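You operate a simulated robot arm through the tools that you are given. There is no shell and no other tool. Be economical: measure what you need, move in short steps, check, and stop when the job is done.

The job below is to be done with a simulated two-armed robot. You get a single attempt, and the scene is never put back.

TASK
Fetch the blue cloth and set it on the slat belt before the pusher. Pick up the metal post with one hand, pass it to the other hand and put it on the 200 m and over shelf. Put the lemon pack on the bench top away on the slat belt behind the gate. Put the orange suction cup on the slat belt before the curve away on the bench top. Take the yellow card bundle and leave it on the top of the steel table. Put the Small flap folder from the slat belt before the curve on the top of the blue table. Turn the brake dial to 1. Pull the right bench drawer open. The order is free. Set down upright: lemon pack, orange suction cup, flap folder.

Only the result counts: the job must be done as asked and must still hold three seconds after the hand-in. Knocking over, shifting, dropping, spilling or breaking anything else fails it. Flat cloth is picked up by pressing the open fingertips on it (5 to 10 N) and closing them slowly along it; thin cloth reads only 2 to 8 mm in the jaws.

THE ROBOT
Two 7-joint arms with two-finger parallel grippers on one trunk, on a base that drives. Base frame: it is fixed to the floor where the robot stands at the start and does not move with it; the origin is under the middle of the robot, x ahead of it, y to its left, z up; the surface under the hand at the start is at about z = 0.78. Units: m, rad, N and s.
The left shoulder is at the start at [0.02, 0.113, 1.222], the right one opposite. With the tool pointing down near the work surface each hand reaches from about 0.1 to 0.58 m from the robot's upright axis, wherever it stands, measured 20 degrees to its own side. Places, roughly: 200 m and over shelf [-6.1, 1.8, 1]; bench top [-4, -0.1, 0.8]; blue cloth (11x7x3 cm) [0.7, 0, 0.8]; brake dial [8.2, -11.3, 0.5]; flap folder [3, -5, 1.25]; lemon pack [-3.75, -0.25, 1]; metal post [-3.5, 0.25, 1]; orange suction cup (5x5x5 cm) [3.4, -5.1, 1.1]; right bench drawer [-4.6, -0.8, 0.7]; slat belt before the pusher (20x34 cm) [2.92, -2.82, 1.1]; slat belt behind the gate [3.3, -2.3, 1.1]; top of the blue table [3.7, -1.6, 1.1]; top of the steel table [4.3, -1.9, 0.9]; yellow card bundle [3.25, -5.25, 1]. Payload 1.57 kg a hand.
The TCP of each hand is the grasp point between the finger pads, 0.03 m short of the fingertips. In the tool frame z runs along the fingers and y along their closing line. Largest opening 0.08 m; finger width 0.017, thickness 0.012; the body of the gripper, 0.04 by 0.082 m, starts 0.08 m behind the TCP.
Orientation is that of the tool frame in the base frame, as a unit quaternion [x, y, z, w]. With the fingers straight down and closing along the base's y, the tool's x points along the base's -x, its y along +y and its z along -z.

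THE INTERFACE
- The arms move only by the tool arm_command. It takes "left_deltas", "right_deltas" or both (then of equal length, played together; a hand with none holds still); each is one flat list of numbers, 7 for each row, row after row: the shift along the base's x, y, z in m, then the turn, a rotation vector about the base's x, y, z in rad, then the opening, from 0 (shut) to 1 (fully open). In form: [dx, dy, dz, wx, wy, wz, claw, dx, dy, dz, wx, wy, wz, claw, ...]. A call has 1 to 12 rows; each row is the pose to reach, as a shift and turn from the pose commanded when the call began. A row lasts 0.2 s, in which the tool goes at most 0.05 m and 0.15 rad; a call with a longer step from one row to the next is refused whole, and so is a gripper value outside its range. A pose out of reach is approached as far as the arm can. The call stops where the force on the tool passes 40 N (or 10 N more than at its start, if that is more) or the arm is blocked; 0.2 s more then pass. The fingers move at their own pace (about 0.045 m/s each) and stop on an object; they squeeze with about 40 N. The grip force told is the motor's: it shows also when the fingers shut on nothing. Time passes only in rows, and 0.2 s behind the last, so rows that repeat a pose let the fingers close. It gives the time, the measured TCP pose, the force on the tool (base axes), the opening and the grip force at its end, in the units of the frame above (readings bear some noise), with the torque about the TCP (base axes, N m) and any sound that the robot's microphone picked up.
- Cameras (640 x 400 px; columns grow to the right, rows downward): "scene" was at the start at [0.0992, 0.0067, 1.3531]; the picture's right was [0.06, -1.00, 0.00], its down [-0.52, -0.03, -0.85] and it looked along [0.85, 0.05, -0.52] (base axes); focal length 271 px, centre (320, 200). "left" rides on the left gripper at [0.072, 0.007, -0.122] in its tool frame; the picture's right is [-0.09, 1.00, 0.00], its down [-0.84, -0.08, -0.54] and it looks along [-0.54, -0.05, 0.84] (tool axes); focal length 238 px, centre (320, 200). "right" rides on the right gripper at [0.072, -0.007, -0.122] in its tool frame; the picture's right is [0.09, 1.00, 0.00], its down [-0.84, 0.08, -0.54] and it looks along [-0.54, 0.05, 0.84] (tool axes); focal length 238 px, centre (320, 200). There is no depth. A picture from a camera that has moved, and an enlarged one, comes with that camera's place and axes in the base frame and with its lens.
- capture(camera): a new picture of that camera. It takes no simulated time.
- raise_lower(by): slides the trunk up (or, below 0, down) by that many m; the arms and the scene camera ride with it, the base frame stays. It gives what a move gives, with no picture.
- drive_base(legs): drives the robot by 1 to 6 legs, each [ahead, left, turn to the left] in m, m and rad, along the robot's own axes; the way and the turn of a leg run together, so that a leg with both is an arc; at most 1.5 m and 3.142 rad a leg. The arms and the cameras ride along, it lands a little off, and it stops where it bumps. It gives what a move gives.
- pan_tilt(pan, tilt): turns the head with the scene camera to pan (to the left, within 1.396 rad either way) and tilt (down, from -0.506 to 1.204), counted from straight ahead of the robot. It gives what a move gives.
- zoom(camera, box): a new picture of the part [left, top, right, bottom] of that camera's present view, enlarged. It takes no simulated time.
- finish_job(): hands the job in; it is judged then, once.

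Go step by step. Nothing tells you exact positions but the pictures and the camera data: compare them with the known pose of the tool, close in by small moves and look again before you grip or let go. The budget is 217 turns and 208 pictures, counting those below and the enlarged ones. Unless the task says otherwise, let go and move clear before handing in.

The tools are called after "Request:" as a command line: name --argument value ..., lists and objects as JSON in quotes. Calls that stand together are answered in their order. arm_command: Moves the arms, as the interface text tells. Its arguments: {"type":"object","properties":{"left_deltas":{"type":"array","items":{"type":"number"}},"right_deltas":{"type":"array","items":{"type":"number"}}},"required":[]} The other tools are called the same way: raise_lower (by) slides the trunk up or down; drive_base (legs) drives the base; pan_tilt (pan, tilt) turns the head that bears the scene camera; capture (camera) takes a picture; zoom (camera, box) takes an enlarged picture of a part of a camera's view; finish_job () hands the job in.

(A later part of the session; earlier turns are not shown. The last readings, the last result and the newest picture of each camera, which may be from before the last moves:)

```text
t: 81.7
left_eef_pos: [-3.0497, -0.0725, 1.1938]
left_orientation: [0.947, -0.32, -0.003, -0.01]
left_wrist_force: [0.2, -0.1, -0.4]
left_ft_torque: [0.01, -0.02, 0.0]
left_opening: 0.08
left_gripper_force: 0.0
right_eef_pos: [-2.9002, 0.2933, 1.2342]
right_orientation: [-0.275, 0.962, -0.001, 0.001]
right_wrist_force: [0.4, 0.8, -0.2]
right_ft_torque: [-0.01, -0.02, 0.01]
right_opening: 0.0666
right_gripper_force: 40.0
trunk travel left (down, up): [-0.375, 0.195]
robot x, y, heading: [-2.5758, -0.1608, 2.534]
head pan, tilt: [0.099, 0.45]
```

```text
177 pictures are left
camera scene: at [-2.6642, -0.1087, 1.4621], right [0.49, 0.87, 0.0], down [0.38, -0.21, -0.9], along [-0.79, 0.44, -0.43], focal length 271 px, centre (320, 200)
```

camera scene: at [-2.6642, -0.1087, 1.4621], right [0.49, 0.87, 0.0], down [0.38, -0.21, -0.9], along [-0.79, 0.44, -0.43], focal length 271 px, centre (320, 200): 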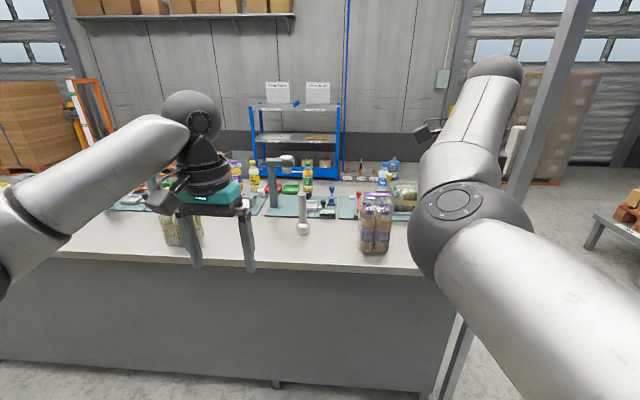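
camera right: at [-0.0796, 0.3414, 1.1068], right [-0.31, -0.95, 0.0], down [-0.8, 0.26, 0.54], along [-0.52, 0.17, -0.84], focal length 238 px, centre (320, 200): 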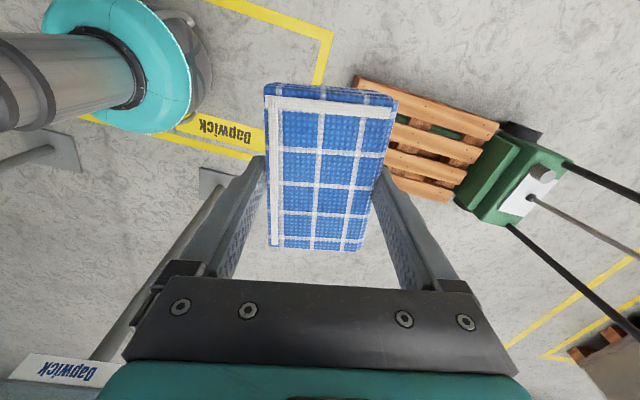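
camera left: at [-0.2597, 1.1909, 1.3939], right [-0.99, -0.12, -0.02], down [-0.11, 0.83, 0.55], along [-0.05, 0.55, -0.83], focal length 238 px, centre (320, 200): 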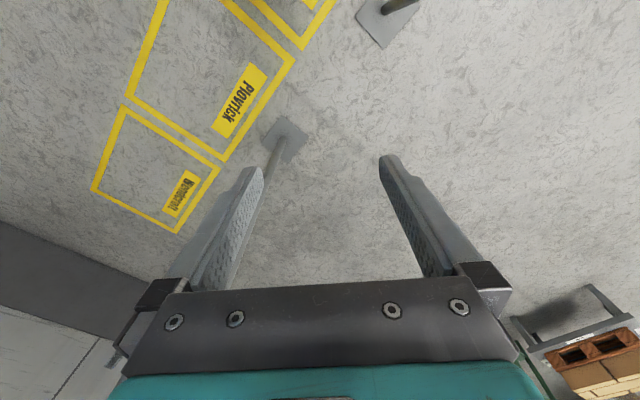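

Request:
zoom --camera "scene" --box '[100, 150, 320, 280]'

Request:
capture --camera "left"

```text
2.91 times, centred on (210, 215) of scene
camera zoom: at [-2.6642, -0.1087, 1.4621], right [0.49, 0.87, 0.0], down [0.38, -0.21, -0.9], along [-0.79, 0.44, -0.43], focal length 789 px, centre (640, 156)
```

zoom: 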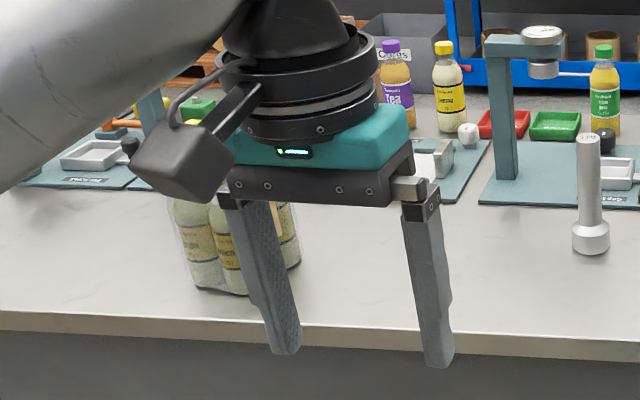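

```text
175 pictures are left
camera left: at [-2.9976, -0.1259, 1.3138], right [-0.68, -0.73, -0.02], down [-0.62, 0.56, 0.55], along [-0.4, 0.38, -0.83], focal length 238 px, centre (320, 200)
```

left: 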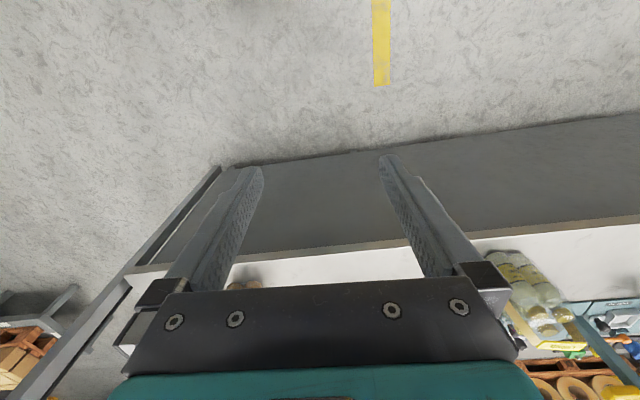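

The lemon pack (lemon bottles in wrap) is at about (−3.80, −0.13). I drive closer so the left hand comes near it, staying high.

Request:
drive_base --legs '[[0.0, 0.5, 0.0], [0.46, 0.0, 0.0]]'

Request:
pan_tilt --pan 0.15 --tilt 0.85

Request:
capture --camera "scene"

Request:
capture --camera "left"

```text
t: 87.0
left_eef_pos: [-3.7095, -0.2201, 1.1936]
left_orientation: [0.947, -0.321, -0.002, -0.01]
left_wrist_force: [0.2, 0.2, 0.4]
left_ft_torque: [-0.01, 0.0, -0.01]
left_opening: 0.08
left_gripper_force: 0.0
right_eef_pos: [-3.5587, 0.1459, 1.2335]
right_orientation: [-0.274, 0.962, 0.0, 0.001]
right_wrist_force: [0.7, 0.4, -1.3]
right_ft_torque: [-0.01, 0.0, -0.02]
right_opening: 0.0668
right_gripper_force: 39.9
trunk travel left (down, up): [-0.375, 0.195]
robot x, y, heading: [-3.2344, -0.306, 2.532]
head pan, tilt: [0.099, 0.45]
```

```text
t: 87.9
left_eef_pos: [-3.7079, -0.2199, 1.1931]
left_orientation: [0.947, -0.321, -0.002, -0.011]
left_wrist_force: [-0.2, 0.1, -0.4]
left_ft_torque: [0.01, 0.01, 0.0]
left_opening: 0.0803
left_gripper_force: 0.1
right_eef_pos: [-3.5586, 0.1475, 1.2341]
right_orientation: [-0.274, 0.962, -0.001, 0.0]
right_wrist_force: [0.7, 0.3, -0.9]
right_ft_torque: [-0.01, 0.01, 0.0]
right_opening: 0.0669
right_gripper_force: 39.9
trunk travel left (down, up): [-0.375, 0.195]
robot x, y, heading: [-3.235, -0.3088, 2.532]
head pan, tilt: [0.15, 0.85]
```

```text
174 pictures are left
camera scene: at [-3.3118, -0.2666, 1.4277], right [0.45, 0.89, 0.0], down [0.67, -0.34, -0.66], along [-0.59, 0.29, -0.75], focal length 271 px, centre (320, 200)
```

scene: 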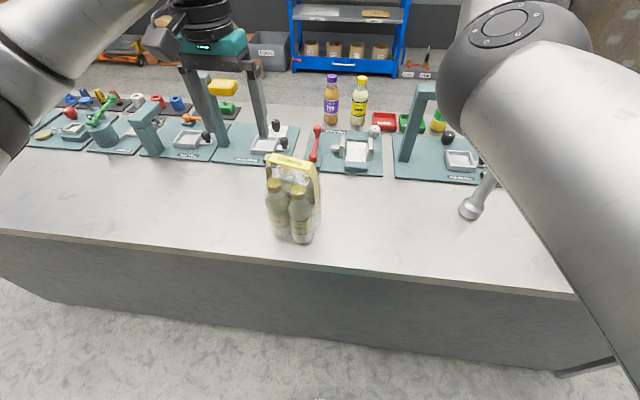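

```text
173 pictures are left
camera left: at [-3.6553, -0.2734, 1.3138], right [-0.68, -0.73, -0.02], down [-0.62, 0.56, 0.55], along [-0.4, 0.38, -0.83], focal length 238 px, centre (320, 200)
```

left: 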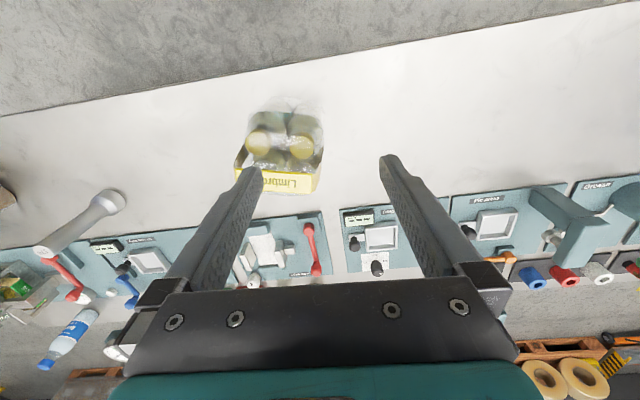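

Request:
zoom --camera "scene" --box '[230, 130, 360, 260]'

Request:
zoom --camera "left" --box '[200, 80, 360, 220]'

```text
3.08 times, centred on (295, 195) of scene
camera zoom: at [-3.3118, -0.2666, 1.4277], right [0.45, 0.89, 0.0], down [0.67, -0.34, -0.66], along [-0.59, 0.29, -0.75], focal length 835 px, centre (397, 215)
```

zoom: 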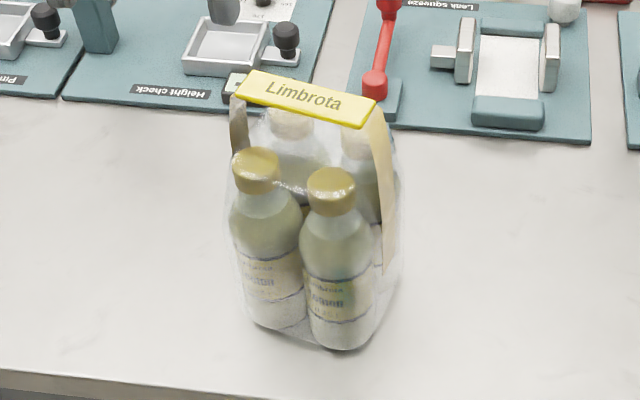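

```text
2.86 times, centred on (280, 150) of left
camera zoom: at [-3.6553, -0.2734, 1.3138], right [-0.68, -0.73, -0.02], down [-0.62, 0.56, 0.55], along [-0.4, 0.38, -0.83], focal length 681 px, centre (434, 343)
```

zoom: 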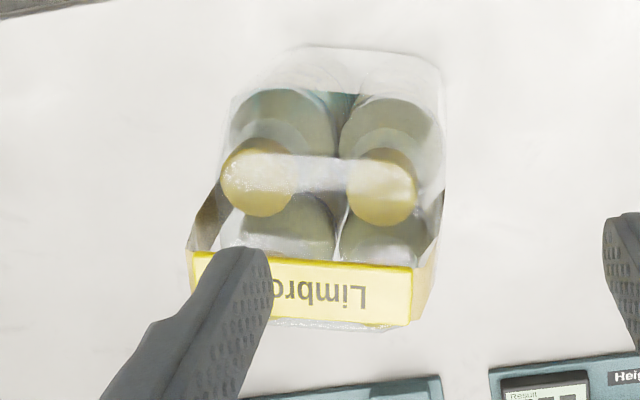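

The lemon pack has a carry strap ("Limbrota") whose bar is at about (−3.72, −0.135, 1.06), running at ~0.8 rad. I turn the left hand to close across the bar and centre above it.

Request:
arm_command --left_deltas '[-0.001, 0.008, 0, 0, 0, 0.145, 1, -0.002, 0.017, 0, 0, 0, 0.29, 1, -0.004, 0.025, 0, 0, 0, 0.435, 1, -0.005, 0.034, 0, 0, 0, 0.58, 1, -0.006, 0.042, 0, 0, 0, 0.725, 1, -0.007, 0.051, 0, 0, 0, 0.87, 1, -0.008, 0.06, 0, 0, 0, 1.015, 1, -0.01, 0.068, 0, 0, 0, 1.16, 1, -0.011, 0.076, 0, 0, 0, 1.305, 1, -0.012, 0.085, 0, 0, 0, 1.45, 1]'

Request:
capture --camera "left"

Request:
capture --camera "scene"

```text
t: 90.1
left_eef_pos: [-3.7202, -0.136, 1.1933]
left_orientation: [0.921, 0.389, -0.008, -0.006]
left_wrist_force: [-1.3, 0.8, -0.6]
left_ft_torque: [-0.02, 0.03, -0.01]
left_opening: 0.08
left_gripper_force: 0.1
right_eef_pos: [-3.5582, 0.1462, 1.2337]
right_orientation: [-0.274, 0.962, 0.001, 0.0]
right_wrist_force: [-0.7, -0.1, -1.1]
right_ft_torque: [0.01, 0.01, 0.04]
right_opening: 0.0669
right_gripper_force: 39.9
trunk travel left (down, up): [-0.375, 0.195]
robot x, y, heading: [-3.2333, -0.3067, 2.526]
head pan, tilt: [0.15, 0.85]
```

```text
170 pictures are left
camera left: at [-3.6629, -0.0901, 1.3137], right [0.65, -0.76, -0.02], down [-0.63, -0.55, 0.55], along [-0.43, -0.35, -0.83], focal length 238 px, centre (320, 200)
```

left: 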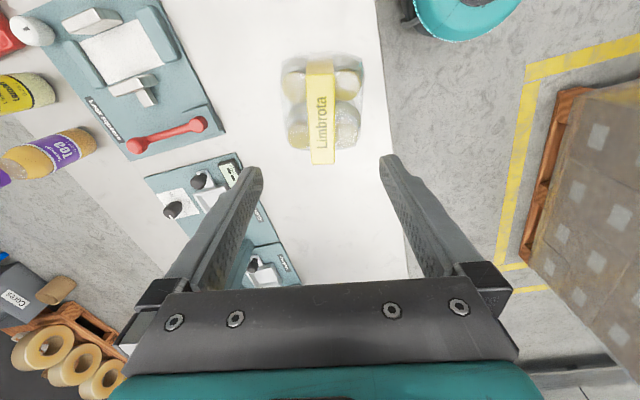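

```text
169 pictures are left
camera scene: at [-3.3118, -0.2664, 1.4276], right [0.45, 0.89, 0.0], down [0.67, -0.34, -0.66], along [-0.59, 0.29, -0.75], focal length 271 px, centre (320, 200)
```

scene: 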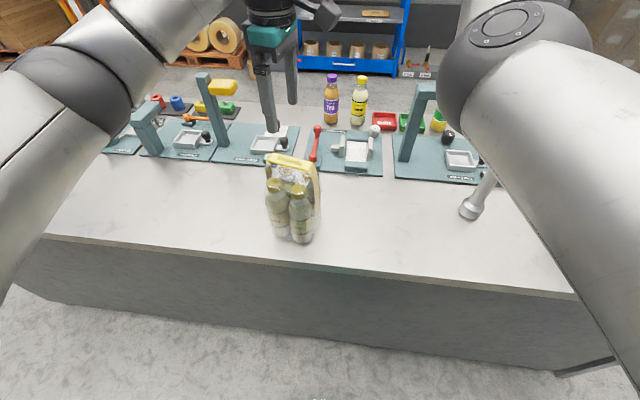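

Nicely aligned over the strap bar. I descend in steps and check the side view.

Request:
arm_command --left_deltas '[0.002, 0.002, -0.03, -0.006, -0.021, -0.03, 1, 0.004, 0.004, -0.06, -0.006, -0.021, -0.05, 1, 0.004, 0.004, -0.088, -0.006, -0.021, -0.05, 1]'

Request:
capture --camera "left"

Request:
zoom --camera "scene" --box '[220, 80, 380, 240]'

```text
t: 90.9
left_eef_pos: [-3.7172, -0.1316, 1.1053]
left_orientation: [0.931, 0.365, 0.0, 0.001]
left_wrist_force: [-1.2, 0.3, -0.2]
left_ft_torque: [-0.01, -0.03, 0.0]
left_opening: 0.0798
left_gripper_force: 0.2
right_eef_pos: [-3.5569, 0.1459, 1.2337]
right_orientation: [-0.274, 0.962, -0.001, 0.001]
right_wrist_force: [0.1, 0.1, -0.7]
right_ft_torque: [-0.01, -0.02, -0.01]
right_opening: 0.0666
right_gripper_force: 40.0
trunk travel left (down, up): [-0.375, 0.195]
robot x, y, heading: [-3.2303, -0.3075, 2.533]
head pan, tilt: [0.15, 0.85]
```

```text
168 pictures are left
camera left: at [-3.6598, -0.0884, 1.2264], right [0.61, -0.79, 0.0], down [-0.67, -0.51, 0.54], along [-0.43, -0.33, -0.84], focal length 238 px, centre (320, 200)
```

left: 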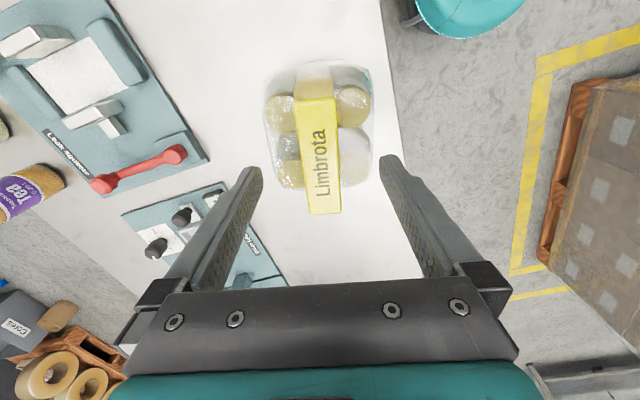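

```text
2.50 times, centred on (300, 160) of scene
camera zoom: at [-3.312, -0.2665, 1.4276], right [0.45, 0.89, 0.0], down [0.67, -0.34, -0.66], along [-0.59, 0.29, -0.75], focal length 678 px, centre (370, 300)
```

zoom: 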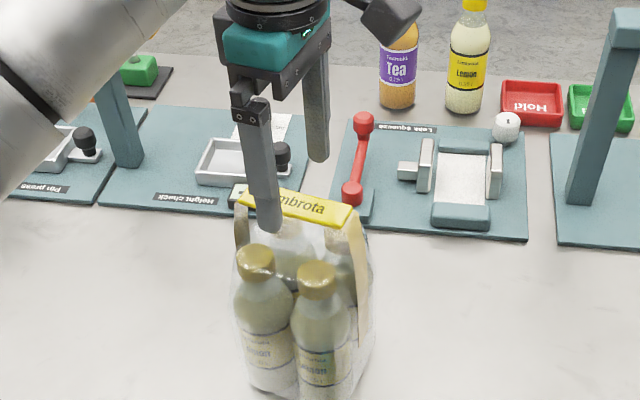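

Bar top is about z=1.07 and centred between the fingers. I go down to TCP 1.060 and close.

Request:
arm_command --left_deltas '[0.001, -0.001, -0.025, 0, 0, 0, 1, 0.001, -0.001, -0.045, 0, 0, 0, 1, 0.001, -0.001, -0.045, 0, 0, 0, 0.7, 0.001, -0.001, -0.045, 0, 0, 0, 0.4, 0.001, -0.001, -0.045, 0, 0, 0, 0.1, 0.001, -0.001, -0.045, 0, 0, 0, 0, 0.001, -0.001, -0.045, 0, 0, 0, 0, 0.001, -0.001, -0.045, 0, 0, 0, 0]'

Request:
capture --camera "left"

Request:
zoom --camera "scene" --box '[220, 80, 380, 240]'

```text
t: 92.7
left_eef_pos: [-3.715, -0.1321, 1.0621]
left_orientation: [0.931, 0.364, 0.0, 0.001]
left_wrist_force: [-3.3, 2.7, 2.6]
left_ft_torque: [0.09, 0.15, -0.01]
left_opening: 0.028
left_gripper_force: 37.7
right_eef_pos: [-3.5578, 0.1467, 1.2334]
right_orientation: [-0.274, 0.962, -0.001, 0.001]
right_wrist_force: [-0.7, 0.3, -0.1]
right_ft_torque: [-0.03, -0.01, -0.01]
right_opening: 0.0667
right_gripper_force: 39.5
trunk travel left (down, up): [-0.375, 0.195]
robot x, y, heading: [-3.2381, -0.3079, 2.527]
head pan, tilt: [0.15, 0.85]
```

```text
166 pictures are left
camera left: at [-3.6583, -0.0896, 1.1817], right [0.61, -0.79, 0.0], down [-0.67, -0.51, 0.54], along [-0.43, -0.33, -0.84], focal length 238 px, centre (320, 200)
```

left: 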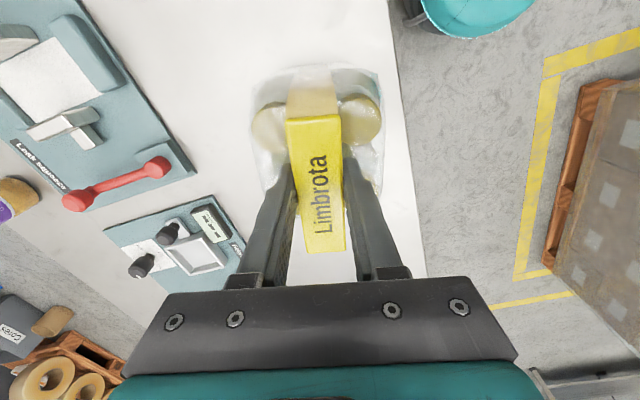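

```text
2.50 times, centred on (300, 160) of scene
camera zoom: at [-3.3121, -0.2663, 1.4276], right [0.45, 0.89, 0.0], down [0.67, -0.34, -0.66], along [-0.59, 0.29, -0.75], focal length 678 px, centre (370, 300)
```

zoom: 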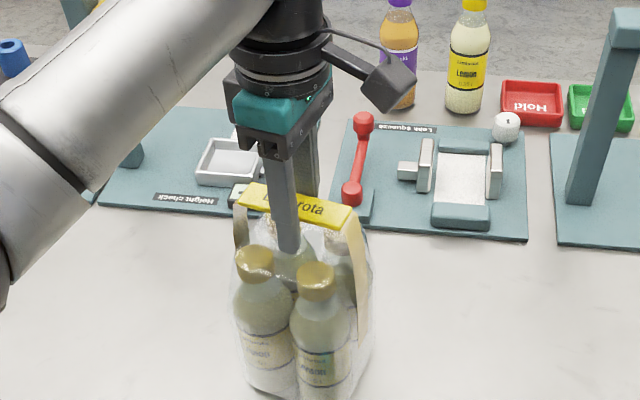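

Gripped on the strap (28 mm). I lift gently.

Request:
arm_command --left_deltas '[0, 0, 0.01, 0, 0, 0, 0, 0, 0, 0.02, 0, 0, 0, 0, 0, 0, 0.04, 0, 0, 0, 0, 0, 0, 0.07, 0, 0, 0, 0, 0, 0, 0.1, 0, 0, 0, 0]'

Request:
capture --camera "scene"

```text
t: 93.9
left_eef_pos: [-3.7147, -0.1328, 1.16]
left_orientation: [0.931, 0.364, 0.001, 0.002]
left_wrist_force: [-0.2, 0.5, -11.5]
left_ft_torque: [-0.02, -0.01, 0.02]
left_opening: 0.0277
left_gripper_force: 38.4
right_eef_pos: [-3.559, 0.1476, 1.2331]
right_orientation: [-0.274, 0.962, -0.001, 0.001]
right_wrist_force: [0.5, -0.4, -0.4]
right_ft_torque: [0.0, 0.0, 0.02]
right_opening: 0.0667
right_gripper_force: 40.2
trunk travel left (down, up): [-0.375, 0.195]
robot x, y, heading: [-3.2363, -0.3095, 2.531]
head pan, tilt: [0.15, 0.85]
```

```text
164 pictures are left
camera scene: at [-3.3124, -0.2665, 1.4275], right [0.45, 0.89, 0.0], down [0.67, -0.34, -0.66], along [-0.59, 0.29, -0.75], focal length 271 px, centre (320, 200)
```

scene: 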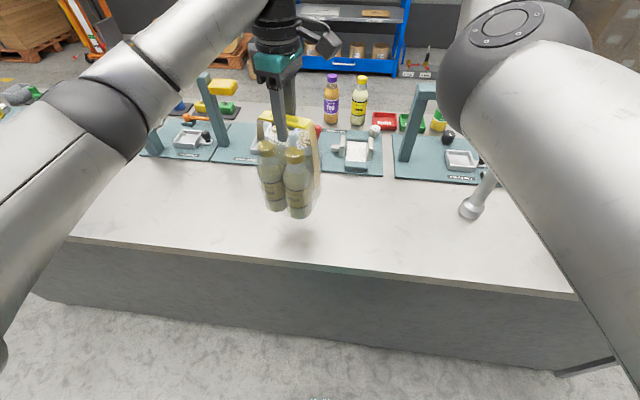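

The lemon pack hangs cleanly (~1.2 kg). I back away from the bench, turn to the south-east and look for the route to the belts.

Request:
drive_base --legs '[[-0.4, 0.0, 0.0], [0.0, -0.5, 0.0], [0, 0, -1.6], [0, 0, -1.6]]'

Request:
pan_tilt --pan 0.0 --tilt 0.35

Request:
capture --camera "scene"

```text
t: 106.7
left_eef_pos: [-2.1455, -0.3368, 1.1608]
left_orientation: [-0.334, 0.943, 0.002, 0.0]
left_wrist_force: [-0.6, -0.5, -12.2]
left_ft_torque: [-0.03, 0.04, 0.04]
left_opening: 0.0279
left_gripper_force: 37.8
right_eef_pos: [-2.3236, -0.6055, 1.2339]
right_orientation: [0.97, 0.242, 0.0, 0.0]
right_wrist_force: [0.2, 0.3, -0.5]
right_ft_torque: [-0.01, 0.02, -0.04]
right_opening: 0.0668
right_gripper_force: 40.0
trunk travel left (down, up): [-0.375, 0.195]
robot x, y, heading: [-2.618, -0.1265, -0.677]
head pan, tilt: [0.15, 0.85]
```

```text
t: 107.7
left_eef_pos: [-2.1465, -0.337, 1.1603]
left_orientation: [-0.334, 0.943, 0.001, -0.001]
left_wrist_force: [0.2, 0.2, -12.0]
left_ft_torque: [-0.05, 0.07, 0.03]
left_opening: 0.0277
left_gripper_force: 38.8
right_eef_pos: [-2.3222, -0.6052, 1.2344]
right_orientation: [0.97, 0.242, -0.002, -0.001]
right_wrist_force: [0.8, 0.0, -0.1]
right_ft_torque: [-0.02, 0.01, -0.01]
right_opening: 0.0666
right_gripper_force: 40.3
trunk travel left (down, up): [-0.375, 0.195]
robot x, y, heading: [-2.6171, -0.1269, -0.68]
head pan, tilt: [0.0, 0.351]
```

```text
163 pictures are left
camera scene: at [-2.5355, -0.1928, 1.4711], right [-0.63, -0.78, 0.0], down [-0.27, 0.22, -0.94], along [0.73, -0.59, -0.35], focal length 271 px, centre (320, 200)
```

scene: 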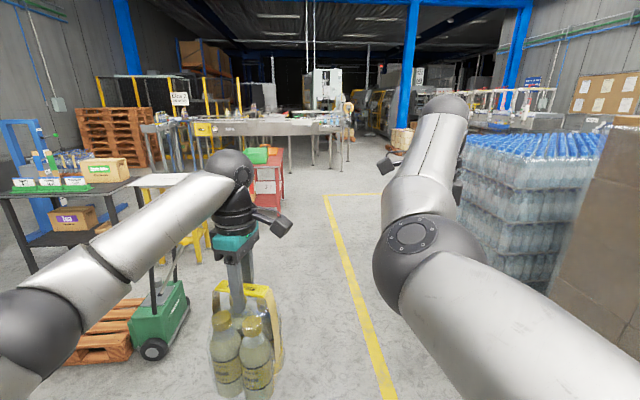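

The lane along the yellow line is clear. I drive straight ahead about 4 m.

Request:
drive_base --legs '[[1.4, -0.05, 0.0], [1.4, -0.05, 0.0], [1.3, 0.0, 0.0]]'

Request:
pan_tilt --pan 0.1 --tilt 0.25

Request:
capture --camera "scene"

```text
t: 127.3
left_eef_pos: [0.9385, -3.0396, 1.1594]
left_orientation: [-0.32, 0.947, 0.001, -0.001]
left_wrist_force: [0.2, -0.5, -12.0]
left_ft_torque: [0.0, 0.04, -0.02]
left_opening: 0.0279
left_gripper_force: 38.2
right_eef_pos: [0.756, -3.3028, 1.2336]
right_orientation: [0.974, 0.228, -0.002, 0.0]
right_wrist_force: [-0.3, 1.0, -0.6]
right_ft_torque: [0.01, -0.02, 0.03]
right_opening: 0.0668
right_gripper_force: 40.1
trunk travel left (down, up): [-0.375, 0.195]
robot x, y, heading: [0.4723, -2.8188, -0.708]
head pan, tilt: [0.0, 0.351]
```

```text
t: 128.0
left_eef_pos: [0.9384, -3.0399, 1.1593]
left_orientation: [-0.32, 0.947, 0.002, -0.001]
left_wrist_force: [0.1, -0.3, -11.5]
left_ft_torque: [-0.03, 0.02, -0.02]
left_opening: 0.0278
left_gripper_force: 38.2
right_eef_pos: [0.7547, -3.3037, 1.2333]
right_orientation: [0.973, 0.229, -0.001, -0.001]
right_wrist_force: [-0.6, 0.1, -0.2]
right_ft_torque: [-0.04, 0.0, -0.02]
right_opening: 0.067
right_gripper_force: 39.7
trunk travel left (down, up): [-0.375, 0.195]
robot x, y, heading: [0.4742, -2.8211, -0.715]
head pan, tilt: [0.099, 0.25]
```

```text
162 pictures are left
camera scene: at [0.5594, -2.8783, 1.4806], right [-0.57, -0.82, 0.0], down [-0.2, 0.14, -0.97], along [0.79, -0.55, -0.25], focal length 271 px, centre (320, 200)
```

scene: 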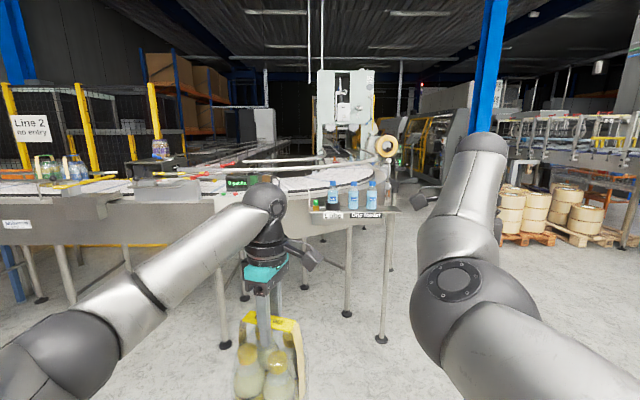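

The conveyor line is ahead-left. I pan left and zoom to identify the gate, pusher and belt places.

Request:
pan_tilt --pan 0.65 --tilt 0.2

Request:
capture --camera "scene"

Request:
zoom --camera "scene" --box '[150, 130, 410, 280]'

```text
t: 129.0
left_eef_pos: [0.9386, -3.0395, 1.1594]
left_orientation: [-0.32, 0.947, 0.002, 0.0]
left_wrist_force: [0.0, 0.0, -10.6]
left_ft_torque: [-0.03, 0.05, -0.02]
left_opening: 0.0279
left_gripper_force: 37.7
right_eef_pos: [0.754, -3.3031, 1.2345]
right_orientation: [0.973, 0.229, -0.001, -0.001]
right_wrist_force: [-0.3, -0.8, -1.7]
right_ft_torque: [0.02, 0.01, 0.03]
right_opening: 0.0667
right_gripper_force: 39.8
trunk travel left (down, up): [-0.375, 0.195]
robot x, y, heading: [0.4756, -2.8191, -0.709]
head pan, tilt: [0.649, 0.201]
```

```text
161 pictures are left
camera scene: at [0.5758, -2.8305, 1.4852], right [-0.06, -1.0, 0.0], down [-0.2, 0.01, -0.98], along [0.98, -0.06, -0.2], focal length 271 px, centre (320, 200)
```

scene: 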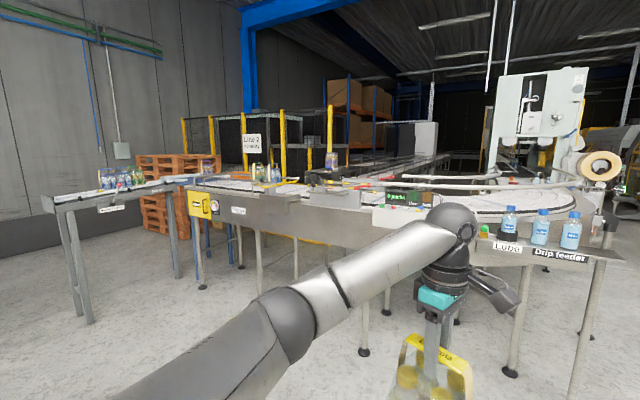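

```text
2.46 times, centred on (280, 205) of scene
camera zoom: at [0.5758, -2.8305, 1.4852], right [-0.06, -1.0, 0.0], down [-0.2, 0.01, -0.98], along [0.98, -0.06, -0.2], focal length 668 px, centre (418, 188)
```

zoom: 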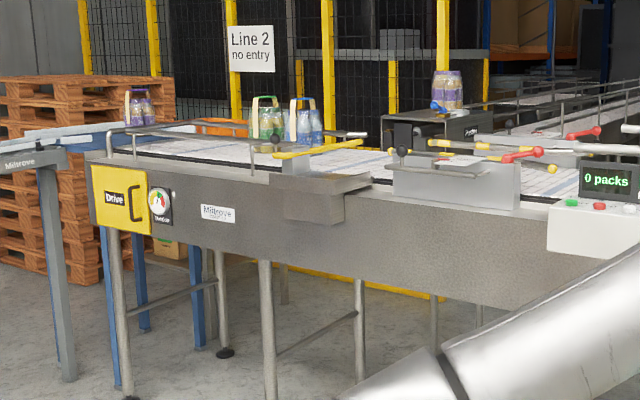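

The belt runs from the drive end toward the right; packs wait behind a yellow gate, and the pusher is the block with red knobs. I raise trunk and hands so that everything clears the 1.1 m belt, then drive alongside.

Request:
raise_lower --by 0.19

Request:
arm_command --left_deltas '[0, 0, 0.04, 0, 0, 0, 0, 0, 0, 0.08, 0, 0, 0, 0, 0, 0, 0.12, 0, 0, 0, 0, 0, 0, 0.15, 0, 0, 0, 0]'

Request:
drive_base --legs '[[0.0, 1.2, 0.0], [0.6, 0.4, 0.0]]'

Request:
pan_tilt --pan 0.1 --tilt 0.35

Request:
capture --camera "scene"

```text
t: 131.1
left_eef_pos: [0.9393, -3.04, 1.3496]
left_orientation: [-0.32, 0.947, 0.001, 0.0]
left_wrist_force: [-0.7, 0.8, -11.7]
left_ft_torque: [-0.02, 0.05, 0.04]
left_opening: 0.0279
left_gripper_force: 37.8
right_eef_pos: [0.7564, -3.3033, 1.4233]
right_orientation: [0.974, 0.228, -0.001, -0.001]
right_wrist_force: [0.3, -0.7, -0.5]
right_ft_torque: [0.02, 0.04, 0.03]
right_opening: 0.0667
right_gripper_force: 40.3
trunk travel left (down, up): [-0.565, 0.005]
robot x, y, heading: [0.4767, -2.8181, -0.712]
head pan, tilt: [0.649, 0.201]
```

```text
t: 132.1
left_eef_pos: [0.9376, -3.0405, 1.5012]
left_orientation: [-0.32, 0.947, 0.003, -0.001]
left_wrist_force: [-0.1, 0.1, -11.0]
left_ft_torque: [0.0, 0.06, 0.01]
left_opening: 0.0278
left_gripper_force: 38.2
right_eef_pos: [0.7547, -3.3029, 1.4242]
right_orientation: [0.974, 0.227, -0.001, -0.001]
right_wrist_force: [1.0, -0.5, -1.6]
right_ft_torque: [-0.01, 0.01, -0.03]
right_opening: 0.0666
right_gripper_force: 39.8
trunk travel left (down, up): [-0.565, 0.005]
robot x, y, heading: [0.4744, -2.8146, -0.711]
head pan, tilt: [0.649, 0.201]
```

```text
t: 135.3
left_eef_pos: [1.2771, -2.6461, 1.4969]
left_orientation: [-0.322, 0.947, 0.004, -0.003]
left_wrist_force: [2.6, 1.9, -11.7]
left_ft_torque: [0.02, -0.05, -0.02]
left_opening: 0.0281
left_gripper_force: 38.7
right_eef_pos: [1.0925, -2.9118, 1.4239]
right_orientation: [0.973, 0.23, -0.003, 0.001]
right_wrist_force: [0.0, 0.8, -0.3]
right_ft_torque: [-0.08, 0.06, -0.04]
right_opening: 0.0668
right_gripper_force: 40.1
trunk travel left (down, up): [-0.565, 0.005]
robot x, y, heading: [0.8055, -2.429, -0.708]
head pan, tilt: [0.649, 0.201]
stopped in leg 1: the robot was blocked; the commanded pose is now the measured one
```

```text
t: 136.2
left_eef_pos: [1.2703, -2.6524, 1.4998]
left_orientation: [-0.321, 0.947, 0.003, -0.001]
left_wrist_force: [0.3, 0.3, -11.0]
left_ft_torque: [0.02, 0.0, 0.0]
left_opening: 0.028
left_gripper_force: 38.2
right_eef_pos: [1.0873, -2.9161, 1.4227]
right_orientation: [0.973, 0.229, -0.001, 0.0]
right_wrist_force: [0.1, 0.2, -1.1]
right_ft_torque: [0.02, 0.03, -0.03]
right_opening: 0.0667
right_gripper_force: 40.0
trunk travel left (down, up): [-0.565, 0.005]
robot x, y, heading: [0.8049, -2.433, -0.71]
head pan, tilt: [0.099, 0.351]
```

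```text
159 pictures are left
camera scene: at [0.8913, -2.4914, 1.6612], right [-0.57, -0.82, 0.0], down [-0.28, 0.2, -0.94], along [0.77, -0.54, -0.34], focal length 271 px, centre (320, 200)
```

scene: 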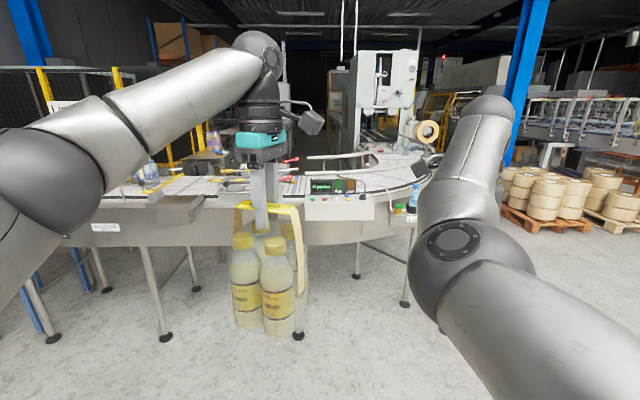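

The red table on my left blocked me. I step right, go ahead past it, then left.

Request:
drive_base --legs '[[0.0, -0.12, 0.0], [0.8, 0.0, 0.0], [0.0, 0.85, 0.0]]'

Request:
capture --camera "scene"

```text
t: 145.5
left_eef_pos: [2.3552, -2.6296, 1.4999]
left_orientation: [-0.322, 0.947, 0.002, -0.001]
left_wrist_force: [0.0, 0.4, -10.9]
left_ft_torque: [-0.02, 0.04, 0.01]
left_opening: 0.0277
left_gripper_force: 38.5
right_eef_pos: [2.1739, -2.8926, 1.4236]
right_orientation: [0.973, 0.232, -0.001, 0.0]
right_wrist_force: [0.0, -0.5, -1.1]
right_ft_torque: [0.01, -0.01, 0.02]
right_opening: 0.0666
right_gripper_force: 39.8
trunk travel left (down, up): [-0.565, 0.005]
robot x, y, heading: [1.888, -2.4106, -0.702]
head pan, tilt: [0.099, 0.351]
```

```text
158 pictures are left
camera scene: at [1.9744, -2.4693, 1.6612], right [-0.57, -0.82, 0.0], down [-0.28, 0.19, -0.94], along [0.77, -0.53, -0.34], focal length 271 px, centre (320, 200)
```

scene: 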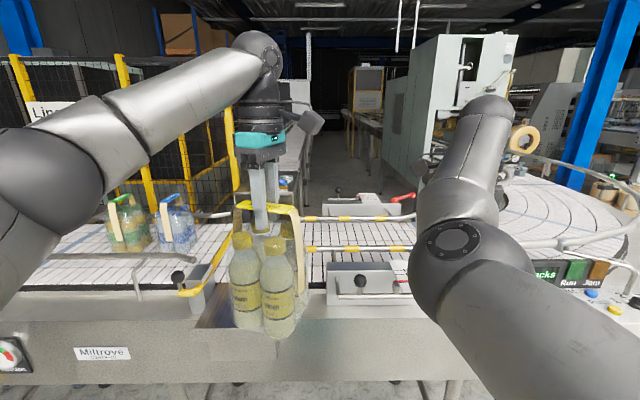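

Request:
pan_tilt --pan 0.75 --tilt 0.6

Request:
capture --camera "scene"

Request:
pan_tilt --pan 0.0 --tilt 0.6

Request:
capture --camera "scene"

```text
t: 146.5
left_eef_pos: [2.3552, -2.628, 1.4998]
left_orientation: [-0.323, 0.946, 0.002, 0.0]
left_wrist_force: [0.1, -0.1, -11.2]
left_ft_torque: [-0.05, 0.02, -0.01]
left_opening: 0.028
left_gripper_force: 38.9
right_eef_pos: [2.1735, -2.8928, 1.4231]
right_orientation: [0.973, 0.232, -0.001, 0.0]
right_wrist_force: [0.2, 0.5, -0.7]
right_ft_torque: [0.01, -0.03, -0.02]
right_opening: 0.0671
right_gripper_force: 39.8
trunk travel left (down, up): [-0.565, 0.005]
robot x, y, heading: [1.8882, -2.4138, -0.7]
head pan, tilt: [0.75, 0.6]
```

```text
157 pictures are left
camera scene: at [1.9859, -2.4123, 1.6384], right [0.05, -1.0, 0.0], down [-0.56, -0.03, -0.82], along [0.82, 0.04, -0.57], focal length 271 px, centre (320, 200)
```

scene: 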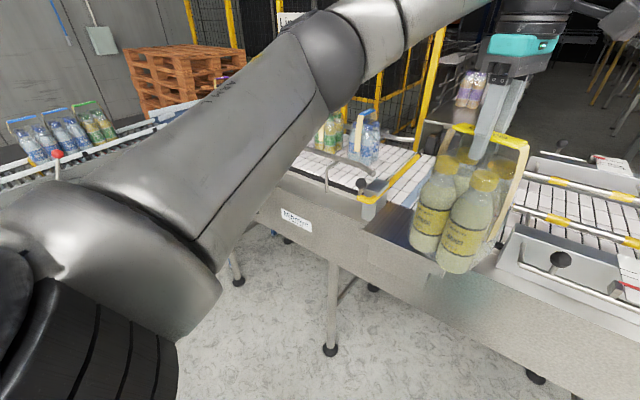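

```text
t: 147.6
left_eef_pos: [2.355, -2.6293, 1.4993]
left_orientation: [-0.323, 0.946, 0.002, -0.001]
left_wrist_force: [-0.2, 0.4, -12.0]
left_ft_torque: [-0.02, 0.01, -0.03]
left_opening: 0.0279
left_gripper_force: 38.4
right_eef_pos: [2.1749, -2.8938, 1.4244]
right_orientation: [0.973, 0.232, -0.001, -0.001]
right_wrist_force: [0.3, -0.4, -0.4]
right_ft_torque: [-0.04, 0.01, -0.03]
right_opening: 0.0668
right_gripper_force: 39.5
trunk travel left (down, up): [-0.565, 0.005]
robot x, y, heading: [1.8871, -2.4119, -0.709]
head pan, tilt: [0.0, 0.6]
```

```text
156 pictures are left
camera scene: at [1.9652, -2.4735, 1.6384], right [-0.64, -0.76, 0.0], down [-0.43, 0.36, -0.82], along [0.63, -0.53, -0.57], focal length 271 px, centre (320, 200)
```

scene: 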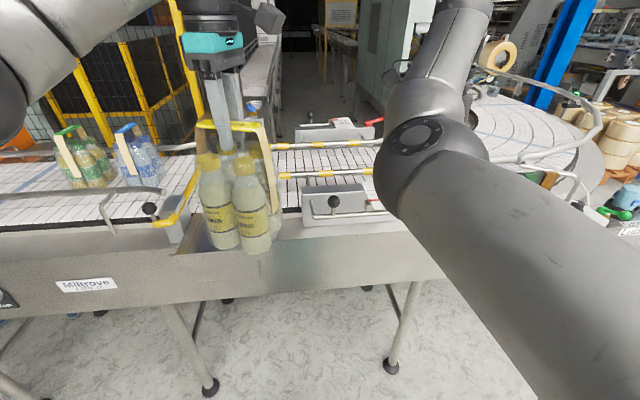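

The queue of packs behind the gate is at (3.07, −2.54) and (3.16, −2.39); the free spot upstream is about (3.28, −2.23). I move left along the conveyor to face it.

Request:
drive_base --legs '[[0.0, 0.85, 0.07], [0.15, 0.0, 0.0]]'

Request:
pan_tilt --pan 0.2 --tilt 0.7

Request:
capture --camera "scene"

Request:
capture --camera "left"

```text
t: 153.1
left_eef_pos: [3.0089, -2.0216, 1.5014]
left_orientation: [-0.357, 0.934, 0.002, -0.001]
left_wrist_force: [-0.2, 0.0, -10.4]
left_ft_torque: [-0.04, 0.0, 0.0]
left_opening: 0.0278
left_gripper_force: 38.0
right_eef_pos: [2.8465, -2.2981, 1.4233]
right_orientation: [0.964, 0.266, -0.002, 0.0]
right_wrist_force: [-1.5, 0.6, -0.6]
right_ft_torque: [0.0, -0.02, 0.02]
right_opening: 0.0667
right_gripper_force: 39.6
trunk travel left (down, up): [-0.565, 0.005]
robot x, y, heading: [2.5275, -1.8339, -0.634]
head pan, tilt: [0.0, 0.6]
```

```text
t: 153.8
left_eef_pos: [3.0093, -2.0219, 1.4997]
left_orientation: [-0.356, 0.934, 0.004, -0.002]
left_wrist_force: [0.2, 0.4, -11.4]
left_ft_torque: [-0.02, -0.01, 0.0]
left_opening: 0.0282
left_gripper_force: 37.9
right_eef_pos: [2.8462, -2.2988, 1.4239]
right_orientation: [0.964, 0.266, -0.001, -0.001]
right_wrist_force: [-0.3, -0.3, -0.2]
right_ft_torque: [-0.03, 0.03, -0.02]
right_opening: 0.0668
right_gripper_force: 40.2
trunk travel left (down, up): [-0.565, 0.005]
robot x, y, heading: [2.5282, -1.8352, -0.63]
head pan, tilt: [0.201, 0.7]
```

```text
155 pictures are left
camera scene: at [2.6153, -1.8782, 1.6298], right [-0.42, -0.91, 0.0], down [-0.59, 0.27, -0.76], along [0.7, -0.32, -0.64], focal length 271 px, centre (320, 200)
```

scene: 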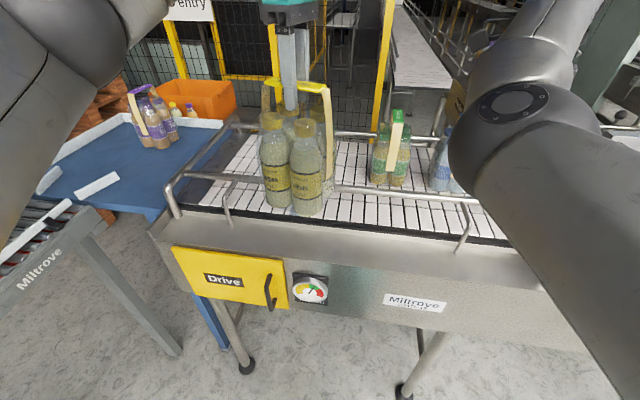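

```text
154 pictures are left
camera left: at [2.9521, -2.066, 1.6206], right [-0.6, 0.8, 0.01], down [0.68, 0.5, 0.54], along [0.43, 0.33, -0.84], focal length 238 px, centre (320, 200)
```

left: 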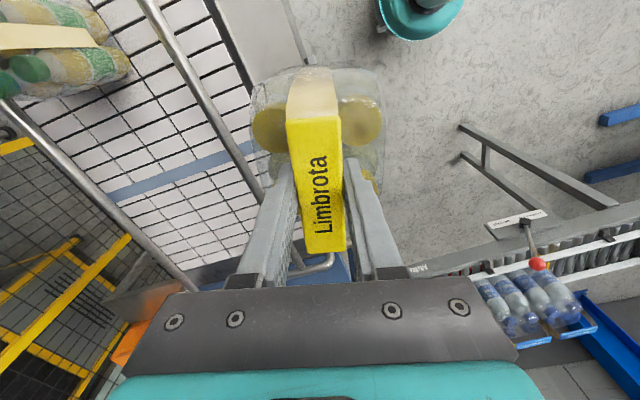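

The free belt spot right of the lemon pack's present place is ~(3.28, −2.23), between the rails. I lift a little more and go ahead.

Request:
arm_command --left_deltas '[0, 0, 0.03, 0, 0, 0.1, 0, 0, 0, 0.06, 0, 0, 0.2, 0]'

Request:
drive_base --legs '[[0.26, 0.0, 0.0]]'

Request:
capture --camera "scene"

Request:
capture --camera "left"

```text
t: 154.4
left_eef_pos: [3.0087, -2.021, 1.5604]
left_orientation: [-0.449, 0.894, 0.003, -0.001]
left_wrist_force: [0.3, 0.7, -11.2]
left_ft_torque: [-0.03, 0.01, -0.01]
left_opening: 0.0278
left_gripper_force: 38.4
right_eef_pos: [2.8457, -2.298, 1.4245]
right_orientation: [0.964, 0.266, 0.0, -0.001]
right_wrist_force: [-1.2, 0.0, -0.8]
right_ft_torque: [0.03, -0.03, 0.02]
right_opening: 0.0668
right_gripper_force: 39.9
trunk travel left (down, up): [-0.565, 0.005]
robot x, y, heading: [2.526, -1.8376, -0.627]
head pan, tilt: [0.201, 0.7]
```

```text
t: 156.2
left_eef_pos: [3.2198, -2.1721, 1.5598]
left_orientation: [-0.449, 0.894, 0.002, -0.002]
left_wrist_force: [0.0, 0.4, -11.5]
left_ft_torque: [-0.01, -0.02, -0.03]
left_opening: 0.0279
left_gripper_force: 37.7
right_eef_pos: [3.0573, -2.4504, 1.4251]
right_orientation: [0.964, 0.267, -0.001, 0.0]
right_wrist_force: [0.1, -0.1, -0.4]
right_ft_torque: [-0.02, 0.02, -0.01]
right_opening: 0.0668
right_gripper_force: 40.0
trunk travel left (down, up): [-0.565, 0.005]
robot x, y, heading: [2.7328, -1.9916, -0.631]
head pan, tilt: [0.201, 0.7]
```

```text
153 pictures are left
camera scene: at [2.8245, -2.0298, 1.6298], right [-0.41, -0.91, 0.0], down [-0.59, 0.27, -0.76], along [0.7, -0.32, -0.64], focal length 271 px, centre (320, 200)
```

scene: 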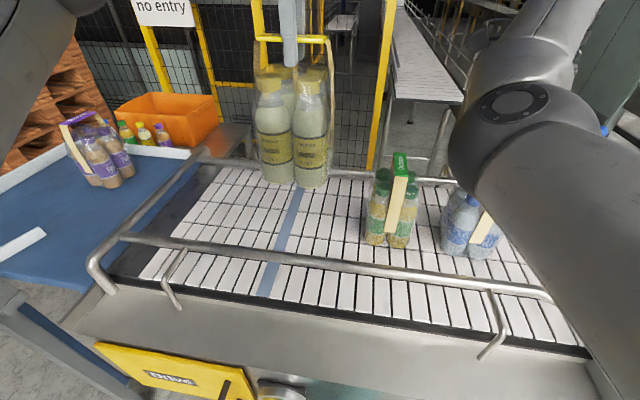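

```text
152 pictures are left
camera left: at [3.1719, -2.2277, 1.6812], right [-0.74, 0.67, 0.01], down [0.56, 0.62, 0.54], along [0.36, 0.41, -0.84], focal length 238 px, centre (320, 200)
```

left: 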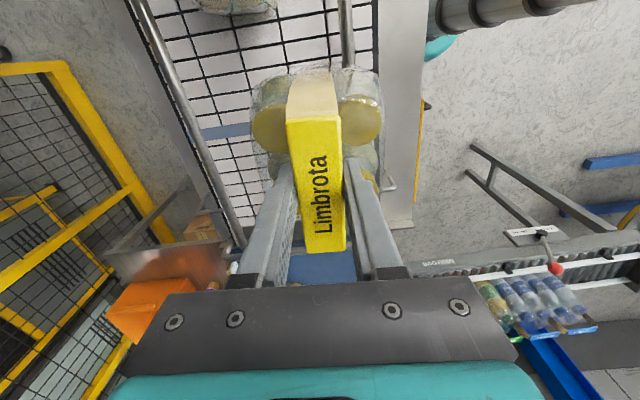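

Target on the belt (3.305, −2.25). I move over it and lower partway.

Request:
arm_command --left_deltas '[0.03, -0.027, 0, 0, 0, 0, 0, 0.06, -0.054, 0, 0, 0, 0, 0, 0.085, -0.078, 0, 0, 0, 0, 0, 0.085, -0.078, -0.04, 0, 0, 0, 0, 0.085, -0.078, -0.08, 0, 0, 0, 0, 0.085, -0.078, -0.12, 0, 0, 0, 0, 0.085, -0.078, -0.15, 0, 0, 0, 0]'

Request:
capture --camera "scene"

```text
t: 157.8
left_eef_pos: [3.2733, -2.223, 1.4063]
left_orientation: [-0.449, 0.893, 0.002, -0.002]
left_wrist_force: [0.9, 0.1, -10.3]
left_ft_torque: [-0.06, -0.09, 0.05]
left_opening: 0.0279
left_gripper_force: 38.6
left hand out of reach, approached as far as the arm can: row 1, 2, 3, 4, 5, 6, 7
right_eef_pos: [3.0596, -2.4485, 1.4219]
right_orientation: [0.964, 0.267, -0.002, 0.0]
right_wrist_force: [0.8, -0.2, -0.4]
right_ft_torque: [-0.02, 0.03, -0.04]
right_opening: 0.0666
right_gripper_force: 39.8
trunk travel left (down, up): [-0.565, 0.005]
robot x, y, heading: [2.7402, -1.987, -0.628]
head pan, tilt: [0.201, 0.7]
```

```text
151 pictures are left
camera scene: at [2.8276, -2.0291, 1.6296], right [-0.41, -0.91, 0.0], down [-0.59, 0.27, -0.76], along [0.69, -0.32, -0.65], focal length 271 px, centre (320, 200)
```

scene: 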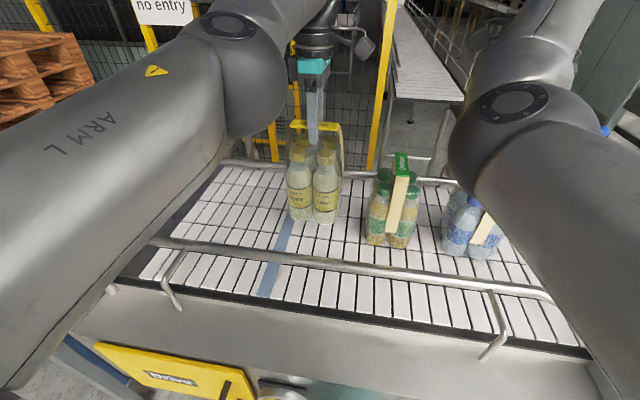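

It hangs over a good free spot at (3.273, −2.223). I lower the rest until it touches.

Request:
arm_command --left_deltas '[0, 0, -0.015, 0, 0, 0, 0, 0, 0, -0.03, 0, 0, 0, 0, 0, 0, -0.036, 0, 0, 0, 0]'

Request:
zoom --camera "scene" --box '[220, 100, 440, 280]'

```text
t: 158.7
left_eef_pos: [3.2732, -2.2276, 1.3703]
left_orientation: [-0.449, 0.893, 0.004, -0.002]
left_wrist_force: [0.1, 0.2, -11.8]
left_ft_torque: [-0.01, 0.03, -0.03]
left_opening: 0.0276
left_gripper_force: 38.0
left hand out of reach, approached as far as the arm can: row 2, 3
right_eef_pos: [3.0564, -2.4492, 1.4242]
right_orientation: [0.964, 0.267, -0.001, 0.0]
right_wrist_force: [0.0, -0.2, -0.3]
right_ft_torque: [0.01, 0.01, -0.02]
right_opening: 0.0668
right_gripper_force: 40.6
trunk travel left (down, up): [-0.565, 0.005]
robot x, y, heading: [2.7356, -1.989, -0.627]
head pan, tilt: [0.201, 0.7]
```

```text
2.22 times, centred on (330, 190) of scene
camera zoom: at [2.8243, -2.0302, 1.6298], right [-0.41, -0.91, 0.0], down [-0.59, 0.27, -0.76], along [0.7, -0.32, -0.64], focal length 603 px, centre (298, 222)
```

zoom: 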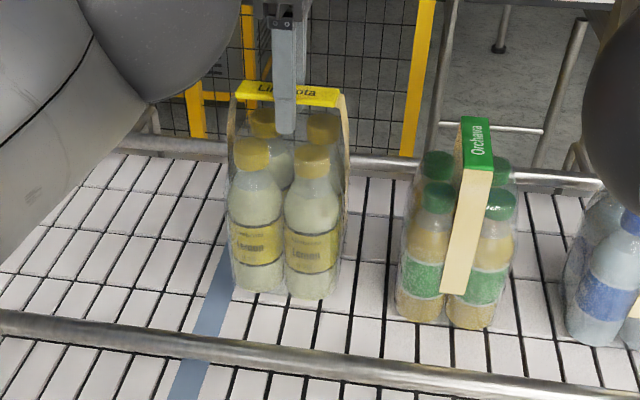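

Request:
arm_command --left_deltas '[-0.006, 0.005, -0.006, 0, 0, 0, 0, -0.01, 0.007, -0.011, 0, 0, 0, 0, -0.01, 0.007, -0.016, 0, 0, 0, 0]'

Request:
zoom --camera "scene" --box '[220, 100, 440, 280]'

```text
t: 159.4
left_eef_pos: [3.2744, -2.2304, 1.3581]
left_orientation: [-0.448, 0.894, 0.003, -0.002]
left_wrist_force: [-0.2, -0.7, -10.9]
left_ft_torque: [-0.05, 0.01, 0.02]
left_opening: 0.0276
left_gripper_force: 37.5
left hand out of reach, approached as far as the arm can: row 1, 2, 3
right_eef_pos: [3.0575, -2.4496, 1.4238]
right_orientation: [0.964, 0.267, -0.001, 0.0]
right_wrist_force: [-0.8, -0.3, 0.1]
right_ft_torque: [-0.02, 0.02, 0.0]
right_opening: 0.0667
right_gripper_force: 39.5
trunk travel left (down, up): [-0.565, 0.005]
robot x, y, heading: [2.7376, -1.9886, -0.629]
head pan, tilt: [0.201, 0.7]
```

```text
2.22 times, centred on (330, 190) of scene
camera zoom: at [2.8249, -2.0301, 1.6298], right [-0.41, -0.91, 0.0], down [-0.59, 0.27, -0.76], along [0.7, -0.32, -0.64], focal length 603 px, centre (298, 222)
```

zoom: 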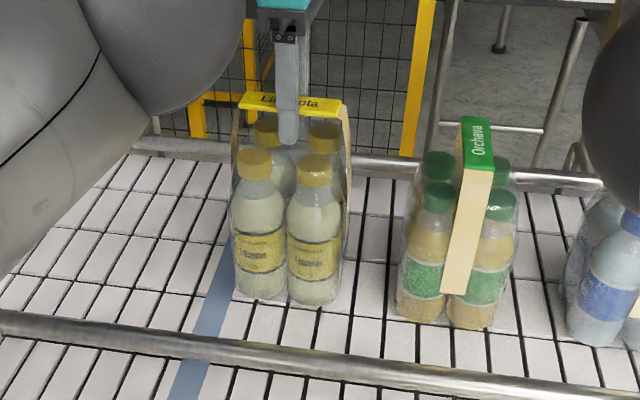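

Still hanging; I continue down in small steps until the weight comes off.

Request:
arm_command --left_deltas '[-0.004, 0.003, -0.006, 0, 0, 0, 0, -0.004, 0.003, -0.012, 0, 0, 0, 0, -0.004, 0.003, -0.017, 0, 0, 0, 0]'

```text
t: 160.2
left_eef_pos: [3.2744, -2.2316, 1.3417]
left_orientation: [-0.449, 0.894, 0.003, -0.001]
left_wrist_force: [0.5, -0.3, -10.7]
left_ft_torque: [-0.02, -0.02, 0.0]
left_opening: 0.0277
left_gripper_force: 37.7
left hand out of reach, approached as far as the arm can: row 1, 2, 3
right_eef_pos: [3.058, -2.4502, 1.4245]
right_orientation: [0.964, 0.267, 0.0, 0.0]
right_wrist_force: [-0.4, -0.4, 0.0]
right_ft_torque: [-0.04, -0.01, -0.01]
right_opening: 0.0669
right_gripper_force: 39.8
trunk travel left (down, up): [-0.565, 0.005]
robot x, y, heading: [2.7356, -1.9936, -0.622]
head pan, tilt: [0.201, 0.7]
```

Request:
arm_command --left_deltas '[-0.004, 0.003, -0.006, 0, 0, 0, 0, -0.004, 0.003, -0.012, 0, 0, 0, 0]'

Request:
zoom --camera "scene" --box '[220, 100, 440, 280]'

```text
t: 160.8
left_eef_pos: [3.2756, -2.2328, 1.3298]
left_orientation: [-0.449, 0.893, 0.004, -0.002]
left_wrist_force: [-0.4, 0.1, -10.8]
left_ft_torque: [-0.03, -0.03, -0.01]
left_opening: 0.0275
left_gripper_force: 38.0
left hand out of reach, approached as far as the arm can: row 1, 2
right_eef_pos: [3.0575, -2.4496, 1.4236]
right_orientation: [0.964, 0.267, -0.001, 0.0]
right_wrist_force: [0.0, -0.1, -0.2]
right_ft_torque: [-0.01, -0.02, 0.02]
right_opening: 0.0668
right_gripper_force: 39.8
trunk travel left (down, up): [-0.565, 0.005]
robot x, y, heading: [2.7363, -1.9905, -0.631]
head pan, tilt: [0.201, 0.7]
```

```text
2.22 times, centred on (330, 190) of scene
camera zoom: at [2.8248, -2.0301, 1.6298], right [-0.41, -0.91, 0.0], down [-0.59, 0.27, -0.76], along [0.7, -0.32, -0.64], focal length 603 px, centre (298, 222)
```

zoom: 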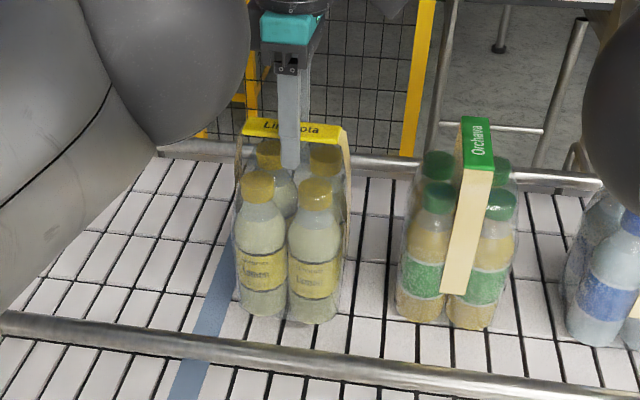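

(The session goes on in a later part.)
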